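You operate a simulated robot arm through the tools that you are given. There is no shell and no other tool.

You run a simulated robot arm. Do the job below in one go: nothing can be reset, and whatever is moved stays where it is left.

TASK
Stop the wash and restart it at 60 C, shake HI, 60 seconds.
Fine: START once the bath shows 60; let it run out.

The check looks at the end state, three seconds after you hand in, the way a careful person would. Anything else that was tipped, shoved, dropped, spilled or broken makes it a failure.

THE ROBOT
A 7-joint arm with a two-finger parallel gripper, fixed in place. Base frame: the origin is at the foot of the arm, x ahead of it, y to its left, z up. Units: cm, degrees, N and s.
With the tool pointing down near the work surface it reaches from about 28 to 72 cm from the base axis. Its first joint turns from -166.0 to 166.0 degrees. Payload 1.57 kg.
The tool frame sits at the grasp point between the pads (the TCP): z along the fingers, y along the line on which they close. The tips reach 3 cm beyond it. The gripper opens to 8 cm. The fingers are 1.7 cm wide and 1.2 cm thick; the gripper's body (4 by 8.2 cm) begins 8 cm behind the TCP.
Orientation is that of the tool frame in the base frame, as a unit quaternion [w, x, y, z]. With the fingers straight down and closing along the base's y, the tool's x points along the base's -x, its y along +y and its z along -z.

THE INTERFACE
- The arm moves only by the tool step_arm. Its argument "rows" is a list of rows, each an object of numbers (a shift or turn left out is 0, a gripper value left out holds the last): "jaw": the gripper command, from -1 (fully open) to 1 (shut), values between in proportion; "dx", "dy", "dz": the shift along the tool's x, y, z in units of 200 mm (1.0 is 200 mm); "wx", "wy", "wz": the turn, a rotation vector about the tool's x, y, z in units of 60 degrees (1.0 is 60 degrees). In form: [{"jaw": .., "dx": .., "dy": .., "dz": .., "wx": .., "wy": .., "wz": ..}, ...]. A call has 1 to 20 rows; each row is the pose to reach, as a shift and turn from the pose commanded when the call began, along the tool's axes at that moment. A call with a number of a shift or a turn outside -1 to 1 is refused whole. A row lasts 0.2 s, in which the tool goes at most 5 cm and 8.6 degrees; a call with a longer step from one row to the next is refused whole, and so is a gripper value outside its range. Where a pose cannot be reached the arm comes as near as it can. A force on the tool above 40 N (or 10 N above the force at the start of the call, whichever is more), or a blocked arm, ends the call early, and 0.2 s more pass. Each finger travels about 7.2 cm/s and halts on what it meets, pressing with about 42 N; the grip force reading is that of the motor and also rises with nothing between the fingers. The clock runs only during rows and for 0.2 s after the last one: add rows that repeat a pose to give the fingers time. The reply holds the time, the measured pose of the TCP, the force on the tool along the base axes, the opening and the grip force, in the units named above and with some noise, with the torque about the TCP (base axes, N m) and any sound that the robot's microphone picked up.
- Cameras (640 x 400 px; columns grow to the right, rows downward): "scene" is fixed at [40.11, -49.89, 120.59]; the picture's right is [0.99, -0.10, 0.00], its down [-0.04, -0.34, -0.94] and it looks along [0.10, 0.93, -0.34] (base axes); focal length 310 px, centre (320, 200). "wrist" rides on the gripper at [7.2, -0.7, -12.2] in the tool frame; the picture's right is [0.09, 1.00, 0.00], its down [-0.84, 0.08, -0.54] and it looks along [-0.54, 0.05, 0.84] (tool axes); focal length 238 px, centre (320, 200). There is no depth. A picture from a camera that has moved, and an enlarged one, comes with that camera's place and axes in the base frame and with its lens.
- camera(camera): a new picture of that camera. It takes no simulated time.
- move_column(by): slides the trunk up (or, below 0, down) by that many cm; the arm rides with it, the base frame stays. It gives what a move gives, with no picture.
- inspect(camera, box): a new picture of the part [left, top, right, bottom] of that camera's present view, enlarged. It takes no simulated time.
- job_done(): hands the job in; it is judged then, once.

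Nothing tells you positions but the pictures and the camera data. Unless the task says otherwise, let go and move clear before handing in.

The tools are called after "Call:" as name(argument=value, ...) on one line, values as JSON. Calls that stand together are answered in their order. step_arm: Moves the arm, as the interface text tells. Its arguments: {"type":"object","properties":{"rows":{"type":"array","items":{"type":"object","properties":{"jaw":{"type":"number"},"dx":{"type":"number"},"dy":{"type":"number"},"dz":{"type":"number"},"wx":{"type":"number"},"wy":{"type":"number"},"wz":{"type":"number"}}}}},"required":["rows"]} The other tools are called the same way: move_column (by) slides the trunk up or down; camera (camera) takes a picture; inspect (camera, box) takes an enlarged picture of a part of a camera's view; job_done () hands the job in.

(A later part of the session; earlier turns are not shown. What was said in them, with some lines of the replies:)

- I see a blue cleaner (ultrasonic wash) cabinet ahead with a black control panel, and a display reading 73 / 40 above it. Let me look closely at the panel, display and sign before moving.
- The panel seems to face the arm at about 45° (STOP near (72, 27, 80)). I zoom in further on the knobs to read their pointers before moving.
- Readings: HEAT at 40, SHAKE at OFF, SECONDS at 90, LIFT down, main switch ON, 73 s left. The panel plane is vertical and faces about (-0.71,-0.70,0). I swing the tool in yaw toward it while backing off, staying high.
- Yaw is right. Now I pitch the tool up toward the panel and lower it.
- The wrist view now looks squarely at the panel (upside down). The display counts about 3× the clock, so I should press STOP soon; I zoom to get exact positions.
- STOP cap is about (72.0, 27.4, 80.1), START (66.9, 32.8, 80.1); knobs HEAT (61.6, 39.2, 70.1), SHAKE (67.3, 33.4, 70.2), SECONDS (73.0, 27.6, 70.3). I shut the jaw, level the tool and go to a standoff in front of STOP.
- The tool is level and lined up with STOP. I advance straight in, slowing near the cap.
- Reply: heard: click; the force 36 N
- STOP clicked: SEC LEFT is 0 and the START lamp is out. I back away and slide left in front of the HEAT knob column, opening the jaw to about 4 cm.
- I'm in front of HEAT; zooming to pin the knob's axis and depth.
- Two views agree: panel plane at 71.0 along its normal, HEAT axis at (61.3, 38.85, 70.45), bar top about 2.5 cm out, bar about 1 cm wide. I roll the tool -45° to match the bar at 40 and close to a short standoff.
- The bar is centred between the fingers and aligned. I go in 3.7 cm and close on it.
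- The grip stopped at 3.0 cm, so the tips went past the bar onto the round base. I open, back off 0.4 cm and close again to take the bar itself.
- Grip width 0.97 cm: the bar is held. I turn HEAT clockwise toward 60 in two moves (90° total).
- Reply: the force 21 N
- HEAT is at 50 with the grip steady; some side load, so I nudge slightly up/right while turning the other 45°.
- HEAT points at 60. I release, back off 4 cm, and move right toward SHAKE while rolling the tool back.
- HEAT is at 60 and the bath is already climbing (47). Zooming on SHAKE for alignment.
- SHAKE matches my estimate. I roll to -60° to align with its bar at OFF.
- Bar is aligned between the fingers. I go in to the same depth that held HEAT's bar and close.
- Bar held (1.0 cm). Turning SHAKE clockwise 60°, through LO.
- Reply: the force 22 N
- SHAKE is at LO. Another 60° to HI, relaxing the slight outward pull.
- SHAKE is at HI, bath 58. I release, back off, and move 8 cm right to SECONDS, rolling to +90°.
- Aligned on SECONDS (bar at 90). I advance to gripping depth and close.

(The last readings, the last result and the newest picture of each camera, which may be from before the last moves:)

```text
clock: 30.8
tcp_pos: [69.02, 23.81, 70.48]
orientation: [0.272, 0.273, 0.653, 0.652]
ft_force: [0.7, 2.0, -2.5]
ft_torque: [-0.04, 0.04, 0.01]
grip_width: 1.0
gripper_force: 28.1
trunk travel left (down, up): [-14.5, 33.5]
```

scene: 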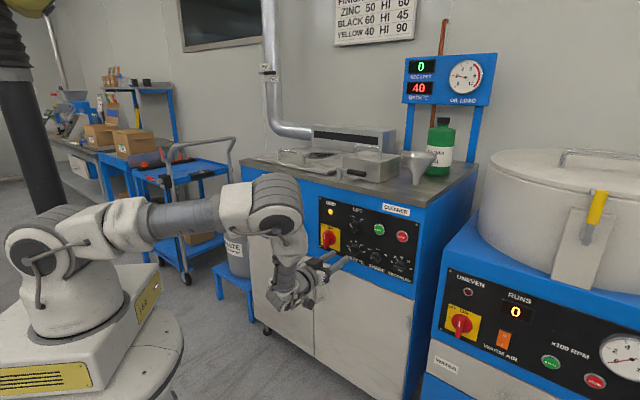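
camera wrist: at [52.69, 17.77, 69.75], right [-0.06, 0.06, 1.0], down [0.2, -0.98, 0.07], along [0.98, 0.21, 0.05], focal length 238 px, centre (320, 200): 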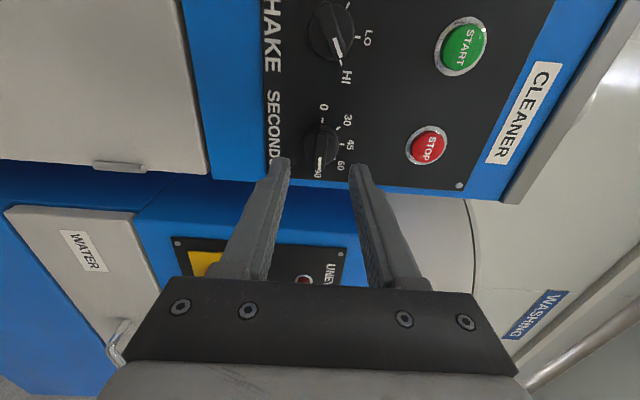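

Bar held with almost no side load. Turning SECONDS counter-clockwise 45° to 60.

Call:
step_arm(rows=[{"jaw": 1}, {"wz": -0.12}, {"wz": -0.25}, {"wz": -0.375}, {"wz": -0.5}, {"wz": -0.625}, {"wz": -0.75}, {"wz": -0.75}])

Call:
inspect(camera="scene", box=[330, 220, 430, 290])

Call:
inspect(camera="scene", box=[390, 40, 510, 115])

```text
clock: 32.6
tcp_pos: [69.09, 23.78, 70.46]
orientation: [0.501, 0.002, 0.708, 0.499]
ft_force: [7.1, 7.6, -8.5]
ft_torque: [0.12, -0.13, -0.28]
grip_width: 0.98
gripper_force: 27.8
trunk travel left (down, up): [-14.5, 33.5]
```

```text
5.71 times, centred on (380, 255) of scene
camera zoom: at [40.11, -49.89, 120.59], right [0.99, -0.1, 0.0], down [-0.04, -0.34, -0.94], along [0.1, 0.93, -0.34], focal length 1769 px, centre (-23, -114)
```

zoom: 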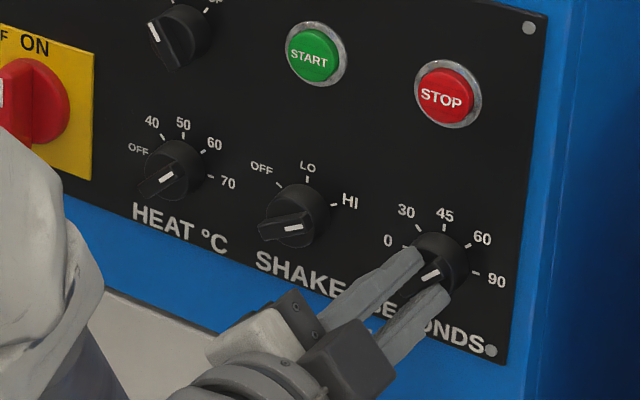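

```text
5.33 times, centred on (450, 78) of scene
camera zoom: at [40.11, -49.89, 120.59], right [0.99, -0.1, 0.0], down [-0.04, -0.34, -0.94], along [0.1, 0.93, -0.34], focal length 1651 px, centre (-373, 853)
```

zoom: 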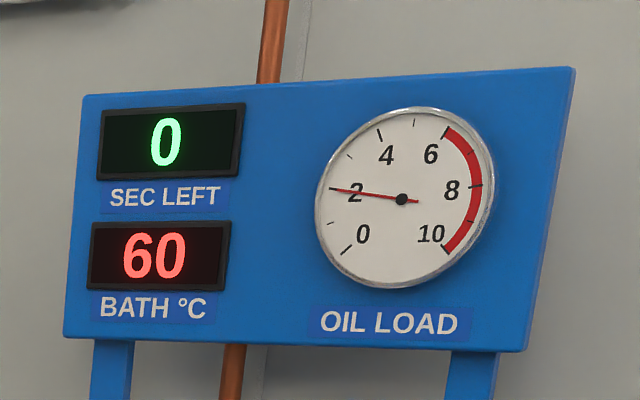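

SECONDS reads 60 and the bath shows 60. I release, back off, level the roll, slide left to the START column, and raise the trunk back 8 cm.

Call:
step_arm(rows=[{"jaw": 0.0}, {"jaw": 0.0}, {"dz": -0.08}, {"dz": -0.2}, {"dz": -0.27}, {"dz": -0.27, "dx": 0.045, "dy": 0.045, "wz": -0.125}, {"dz": -0.27, "dx": 0.09, "dy": 0.09, "wz": -0.25}, {"dz": -0.27, "dx": 0.135, "dy": 0.135, "wz": -0.375}, {"dz": -0.27, "dx": 0.185, "dy": 0.185, "wz": -0.5}, {"dz": -0.27, "dx": 0.235, "dy": 0.235, "wz": -0.625, "jaw": 1}, {"dz": -0.27, "dx": 0.283, "dy": 0.283, "wz": -0.75}])

Call:
move_column(by=8)

Call:
camera(camera="wrist")

Call:
inspect(camera="scene", box=[330, 190, 430, 290])

Call:
inspect(camera="scene", box=[390, 40, 510, 115])

```text
clock: 35.0
tcp_pos: [59.47, 25.63, 70.74]
orientation: [0.654, -0.269, 0.654, 0.269]
ft_force: [0.0, 0.2, -0.1]
ft_torque: [-0.02, -0.02, 0.02]
grip_width: 0.0
gripper_force: 21.1
trunk travel left (down, up): [-14.5, 33.5]
```

```text
clock: 36.1
tcp_pos: [59.47, 25.76, 78.71]
orientation: [0.654, -0.269, 0.654, 0.269]
ft_force: [-0.5, 1.1, -0.5]
ft_torque: [-0.01, -0.01, -0.02]
grip_width: 0.02
gripper_force: 21.4
trunk travel left (down, up): [-22.5, 25.5]
```

```text
taken
camera wrist: at [51.33, 16.6, 71.5], right [-0.7, 0.71, -0.09], down [-0.44, -0.33, 0.84], along [0.56, 0.63, 0.54], focal length 238 px, centre (320, 200)
```

wrist: 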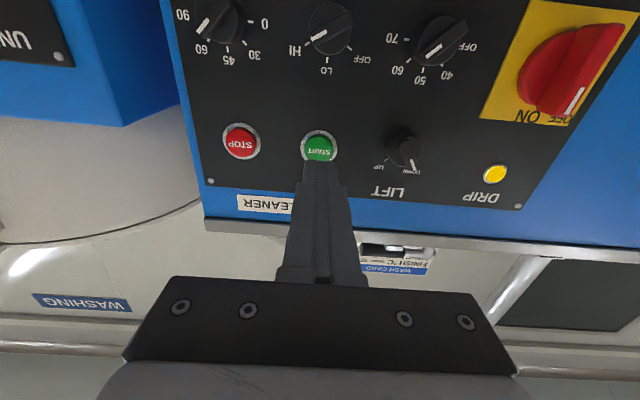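

```text
4.00 times, centred on (380, 240) of scene
camera zoom: at [40.11, -49.89, 120.59], right [0.99, -0.1, 0.0], down [-0.04, -0.34, -0.94], along [0.1, 0.93, -0.34], focal length 1238 px, centre (80, 40)
```

zoom: 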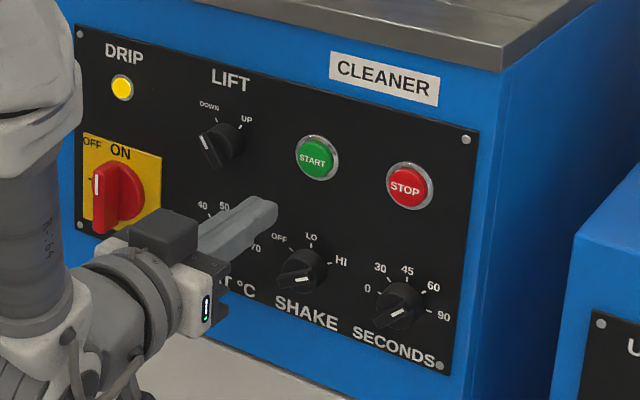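

```text
5.33 times, centred on (450, 78) of scene
camera zoom: at [40.11, -49.89, 120.59], right [0.99, -0.1, 0.0], down [-0.04, -0.34, -0.94], along [0.1, 0.93, -0.34], focal length 1651 px, centre (-373, 853)
```

zoom: 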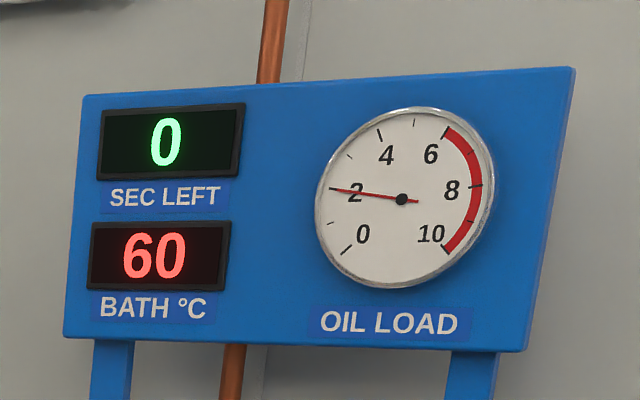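

All three knobs look set; I verify them and START's position in the wrist view.

Call:
inspect(camera="wrist", box=[170, 0, 490, 180])

Call:
inspect(camera="wrist", box=[270, 100, 370, 180])

```text
2.00 times, centred on (330, 90) of wrist
camera zoom: at [51.33, 16.6, 71.5], right [-0.7, 0.71, -0.09], down [-0.44, -0.33, 0.84], along [0.56, 0.63, 0.54], focal length 477 px, centre (300, 420)
```

zoom: 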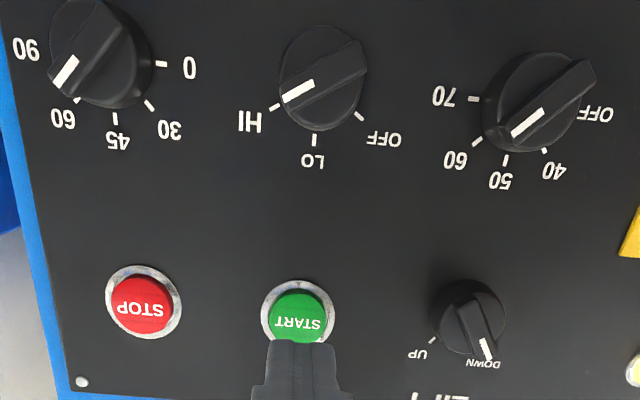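

```text
5.00 times, centred on (320, 140) of wrist
camera zoom: at [51.33, 16.6, 71.5], right [-0.7, 0.71, -0.09], down [-0.44, -0.33, 0.84], along [0.56, 0.63, 0.54], focal length 1192 px, centre (320, 500)
```

zoom: 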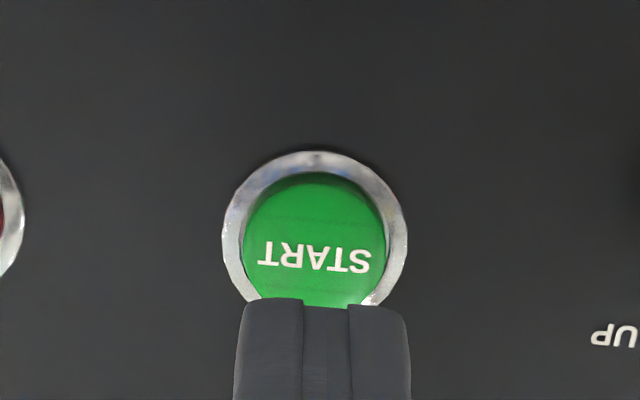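

Settings confirmed: HEAT 60, SHAKE HI, SECONDS 60, LIFT still DOWN, bath 60. I raise 1.1 cm and press START straight in.

Call:
step_arm(rows=[{"jaw": 1, "dx": -0.0575, "dz": 0.05}, {"dx": -0.0575, "dz": 0.18}, {"dx": -0.0575, "dz": 0.27}, {"dx": -0.0575, "dz": 0.31}, {"dx": -0.0575, "dz": 0.33}, {"dx": -0.0575, "dz": 0.34}, {"dx": -0.0575, "dz": 0.35}, {"dx": -0.0575, "dz": 0.358}, {"dx": -0.0575, "dz": 0.363}])

Call:
inspect(camera="scene", box=[390, 40, 510, 115])

Call:
camera(camera="wrist")

```text
clock: 38.1
tcp_pos: [64.59, 30.69, 79.86]
orientation: [0.654, -0.271, 0.653, 0.27]
ft_force: [-17.6, -11.9, 3.9]
ft_torque: [0.06, -0.09, 0.07]
grip_width: 0.01
gripper_force: 21.2
trunk travel left (down, up): [-22.5, 25.5]
heard: click
```

```text
5.33 times, centred on (450, 78) of scene
camera zoom: at [40.11, -49.89, 120.59], right [0.99, -0.1, 0.0], down [-0.04, -0.34, -0.94], along [0.1, 0.93, -0.34], focal length 1651 px, centre (-373, 853)
```

zoom: 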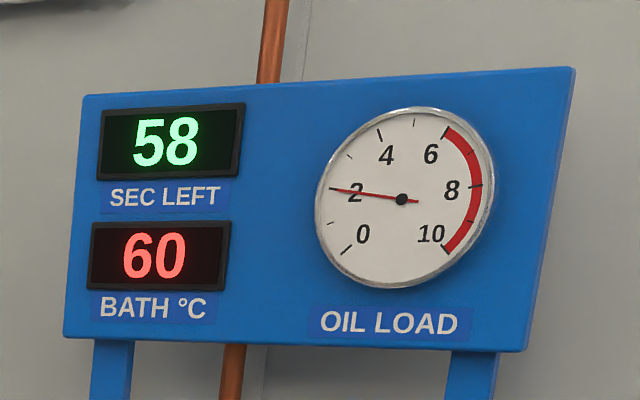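

```text
taken
camera wrist: at [56.36, 21.65, 72.71], right [-0.7, 0.71, -0.09], down [-0.44, -0.33, 0.84], along [0.56, 0.63, 0.54], focal length 238 px, centre (320, 200)
```

wrist: 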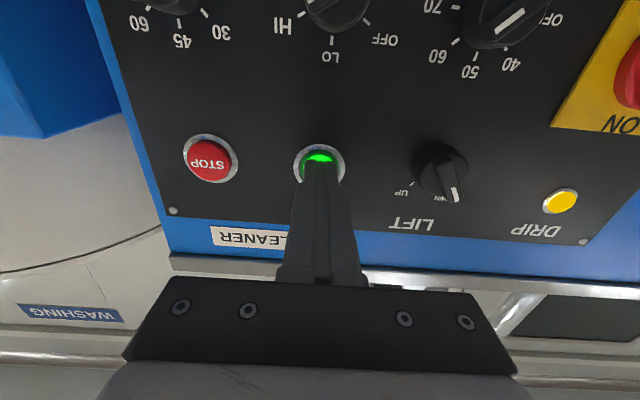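

START clicked; the lamp is lit and 58 s are counting down at 60 °C. I back away from the panel and wait out the run, watching the displays.

Call:
step_arm(rows=[{"jaw": 1, "dz": -0.15}, {"dz": -0.35}, {"dz": -0.55}, {"dz": -0.75}, {"dz": -0.75}, {"dz": -0.75}, {"dz": -0.75}, {"dz": -0.75}, {"dz": -0.75}, {"dz": -0.75}, {"dz": -0.75}, {"dz": -0.75}, {"dz": -0.75}, {"dz": -0.75}, {"dz": -0.75}, {"dz": -0.75}, {"dz": -0.75}, {"dz": -0.75}, {"dz": -0.75}, {"dz": -0.75}])

Call:
camera(camera="scene")

Call:
inspect(camera="scene", box=[390, 40, 510, 115])

```text
clock: 42.3
tcp_pos: [53.92, 20.08, 79.76]
orientation: [0.654, -0.268, 0.654, 0.269]
ft_force: [0.3, 0.3, 0.1]
ft_torque: [0.0, -0.02, 0.0]
grip_width: 0.0
gripper_force: 21.3
trunk travel left (down, up): [-22.5, 25.5]
```

```text
taken
```

scene: 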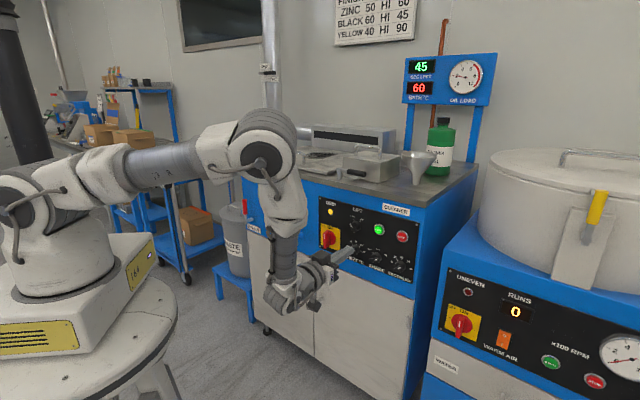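

```text
5.33 times, centred on (450, 78) of scene
camera zoom: at [40.11, -49.89, 120.59], right [0.99, -0.1, 0.0], down [-0.04, -0.34, -0.94], along [0.1, 0.93, -0.34], focal length 1651 px, centre (-373, 853)
```

zoom: 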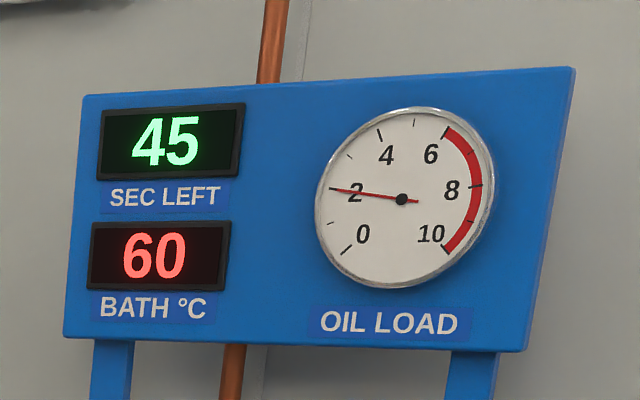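

The arm is clear and the run is at 45 s left, bath 60. I keep still and let it run.

Call:
step_arm(rows=[{"jaw": 1}, {"jaw": 1}, {"jaw": 1}, {"jaw": 1}, {"jaw": 1}, {"jaw": 1}, {"jaw": 1}, {"jaw": 1}, {"jaw": 1}, {"jaw": 1}, {"jaw": 1}, {"jaw": 1}, {"jaw": 1}, {"jaw": 1}, {"jaw": 1}, {"jaw": 1}, {"jaw": 1}, {"jaw": 1}, {"jaw": 1}, {"jaw": 1}])

Call:
step_arm(rows=[{"jaw": 1}, {"jaw": 1}, {"jaw": 1}, {"jaw": 1}, {"jaw": 1}, {"jaw": 1}, {"jaw": 1}, {"jaw": 1}, {"jaw": 1}, {"jaw": 1}, {"jaw": 1}, {"jaw": 1}, {"jaw": 1}, {"jaw": 1}, {"jaw": 1}, {"jaw": 1}, {"jaw": 1}, {"jaw": 1}, {"jaw": 1}, {"jaw": 1}])

Call:
camera(camera="scene")

Call:
inspect(camera="scene", box=[390, 40, 510, 115])

```text
clock: 46.5
tcp_pos: [53.83, 20.24, 79.91]
orientation: [0.654, -0.27, 0.654, 0.269]
ft_force: [0.0, -0.4, 0.3]
ft_torque: [-0.03, -0.01, 0.0]
grip_width: 0.01
gripper_force: 20.9
trunk travel left (down, up): [-22.5, 25.5]
```

```text
clock: 50.7
tcp_pos: [53.82, 20.27, 79.84]
orientation: [0.654, -0.269, 0.654, 0.269]
ft_force: [0.1, 0.1, -1.0]
ft_torque: [0.01, 0.01, -0.01]
grip_width: 0.0
gripper_force: 21.3
trunk travel left (down, up): [-22.5, 25.5]
```

```text
taken
```

scene: 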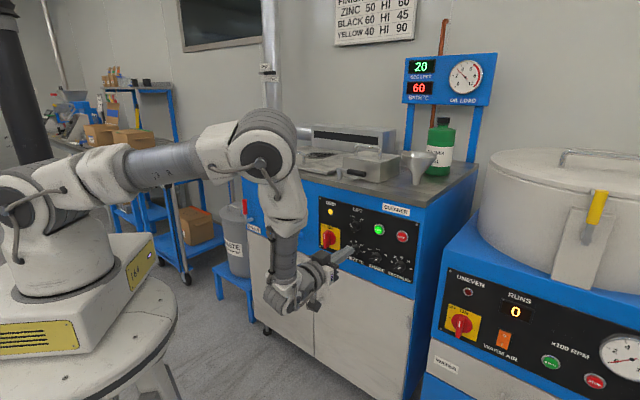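

```text
5.33 times, centred on (450, 78) of scene
camera zoom: at [40.11, -49.89, 120.59], right [0.99, -0.1, 0.0], down [-0.04, -0.34, -0.94], along [0.1, 0.93, -0.34], focal length 1651 px, centre (-373, 853)
```

zoom: 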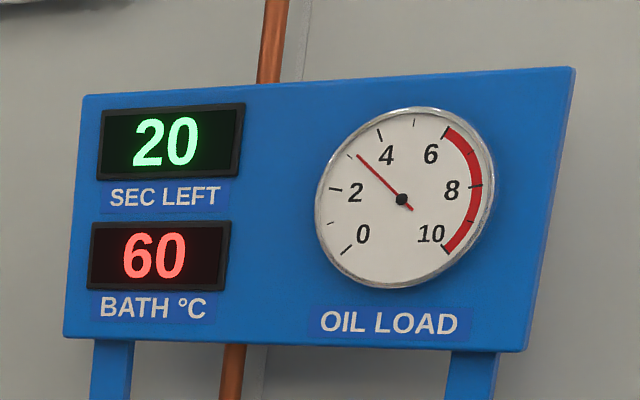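

20 s left; the oil load has risen to about 3, well below the red zone. Continuing to wait.

Call:
step_arm(rows=[{"jaw": 1}, {"jaw": 1}, {"jaw": 1}, {"jaw": 1}, {"jaw": 1}, {"jaw": 1}, {"jaw": 1}, {"jaw": 1}, {"jaw": 1}, {"jaw": 1}, {"jaw": 1}, {"jaw": 1}, {"jaw": 1}, {"jaw": 1}, {"jaw": 1}, {"jaw": 1}, {"jaw": 1}, {"jaw": 1}, {"jaw": 1}, {"jaw": 1}])

Call:
inspect(camera="scene", box=[390, 40, 510, 115])

Call:
step_arm(rows=[{"jaw": 1}, {"jaw": 1}, {"jaw": 1}, {"jaw": 1}, {"jaw": 1}, {"jaw": 1}, {"jaw": 1}, {"jaw": 1}, {"jaw": 1}, {"jaw": 1}, {"jaw": 1}, {"jaw": 1}, {"jaw": 1}, {"jaw": 1}, {"jaw": 1}, {"jaw": 1}])

Call:
inspect(camera="scene", box=[390, 40, 510, 115])

Call:
camera(camera="scene")

Call:
camera(camera="wrist")

```text
clock: 54.9
tcp_pos: [53.92, 20.18, 79.83]
orientation: [0.654, -0.27, 0.654, 0.269]
ft_force: [0.2, -0.1, 0.9]
ft_torque: [0.01, 0.02, -0.02]
grip_width: 0.02
gripper_force: 21.3
trunk travel left (down, up): [-22.5, 25.5]
```

```text
5.33 times, centred on (450, 78) of scene
camera zoom: at [40.11, -49.89, 120.59], right [0.99, -0.1, 0.0], down [-0.04, -0.34, -0.94], along [0.1, 0.93, -0.34], focal length 1651 px, centre (-373, 853)
```

zoom: 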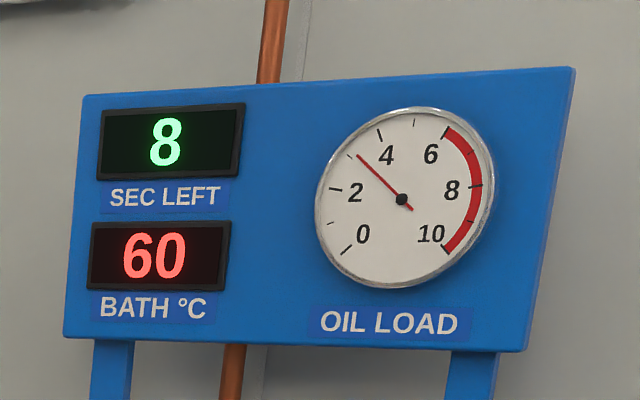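

```text
clock: 58.3
tcp_pos: [53.92, 20.26, 79.86]
orientation: [0.654, -0.269, 0.654, 0.269]
ft_force: [0.3, -0.1, 0.6]
ft_torque: [-0.01, -0.01, 0.01]
grip_width: 0.01
gripper_force: 21.4
trunk travel left (down, up): [-22.5, 25.5]
```

```text
5.33 times, centred on (450, 78) of scene
camera zoom: at [40.11, -49.89, 120.59], right [0.99, -0.1, 0.0], down [-0.04, -0.34, -0.94], along [0.1, 0.93, -0.34], focal length 1651 px, centre (-373, 853)
```

zoom: 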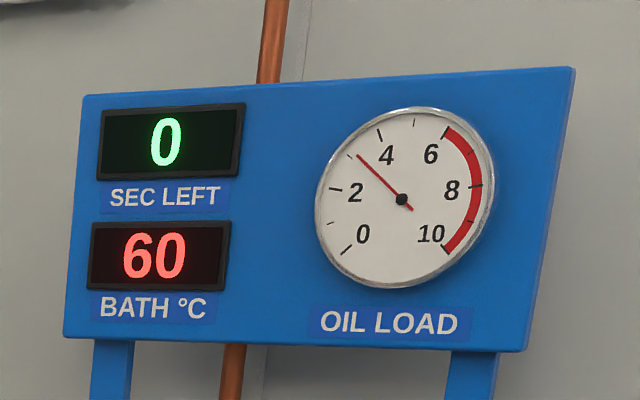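

```text
taken
```

scene: 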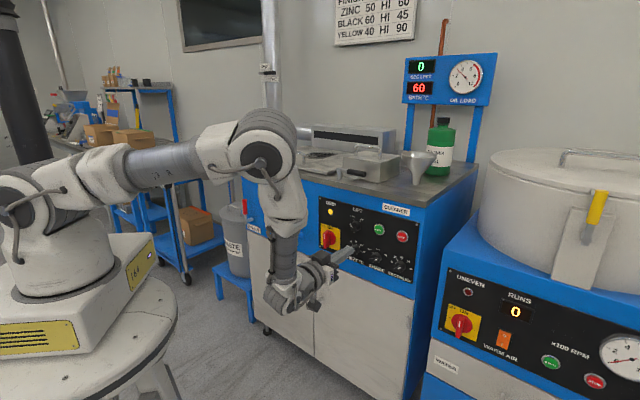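

```text
taken
camera wrist: at [45.7, 11.16, 72.57], right [-0.7, 0.71, -0.09], down [-0.44, -0.33, 0.84], along [0.56, 0.63, 0.54], focal length 238 px, centre (320, 200)
```

wrist: 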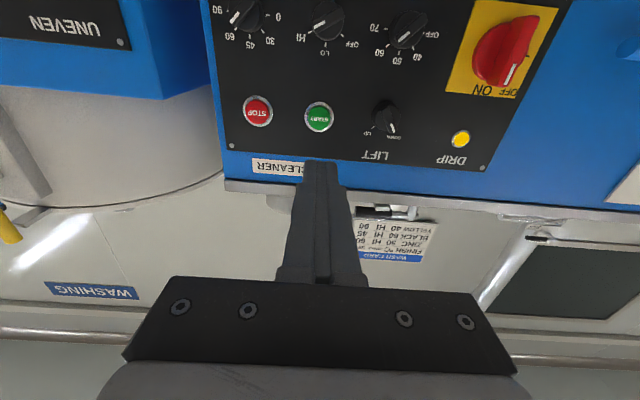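

The run has finished: SEC LEFT is 0, the START lamp is out, the bath reads 60, and the knobs are still at 60 / HI / 60. The arm is clear of the panel and nothing else has moved, so I'm handing in.

Call:
job_done()

```text
The job is handed in.
```

I stopped the old wash and restarted it at 60 °C, shake HI, 60 seconds. It ran all the way out.

- **Stop:** I pressed STOP while the old wash (40 °C) was still running. The display went to 0 and the START lamp went out.
- **Settings:** HEAT went from 40 to 60, SHAKE from OFF to HI, and SECONDS from 90 to 60. I left LIFT at DOWN and the main switch ON.
- **Restart:** I pressed START once the bath showed 60. It held 60 throughout, and the countdown ended at 0 with the lamp out.
- **Oil load:** the gauge rose from 2 to about 3 during the run, well below the red zone.

The arm is backed clear of the panel, and nothing else was moved.
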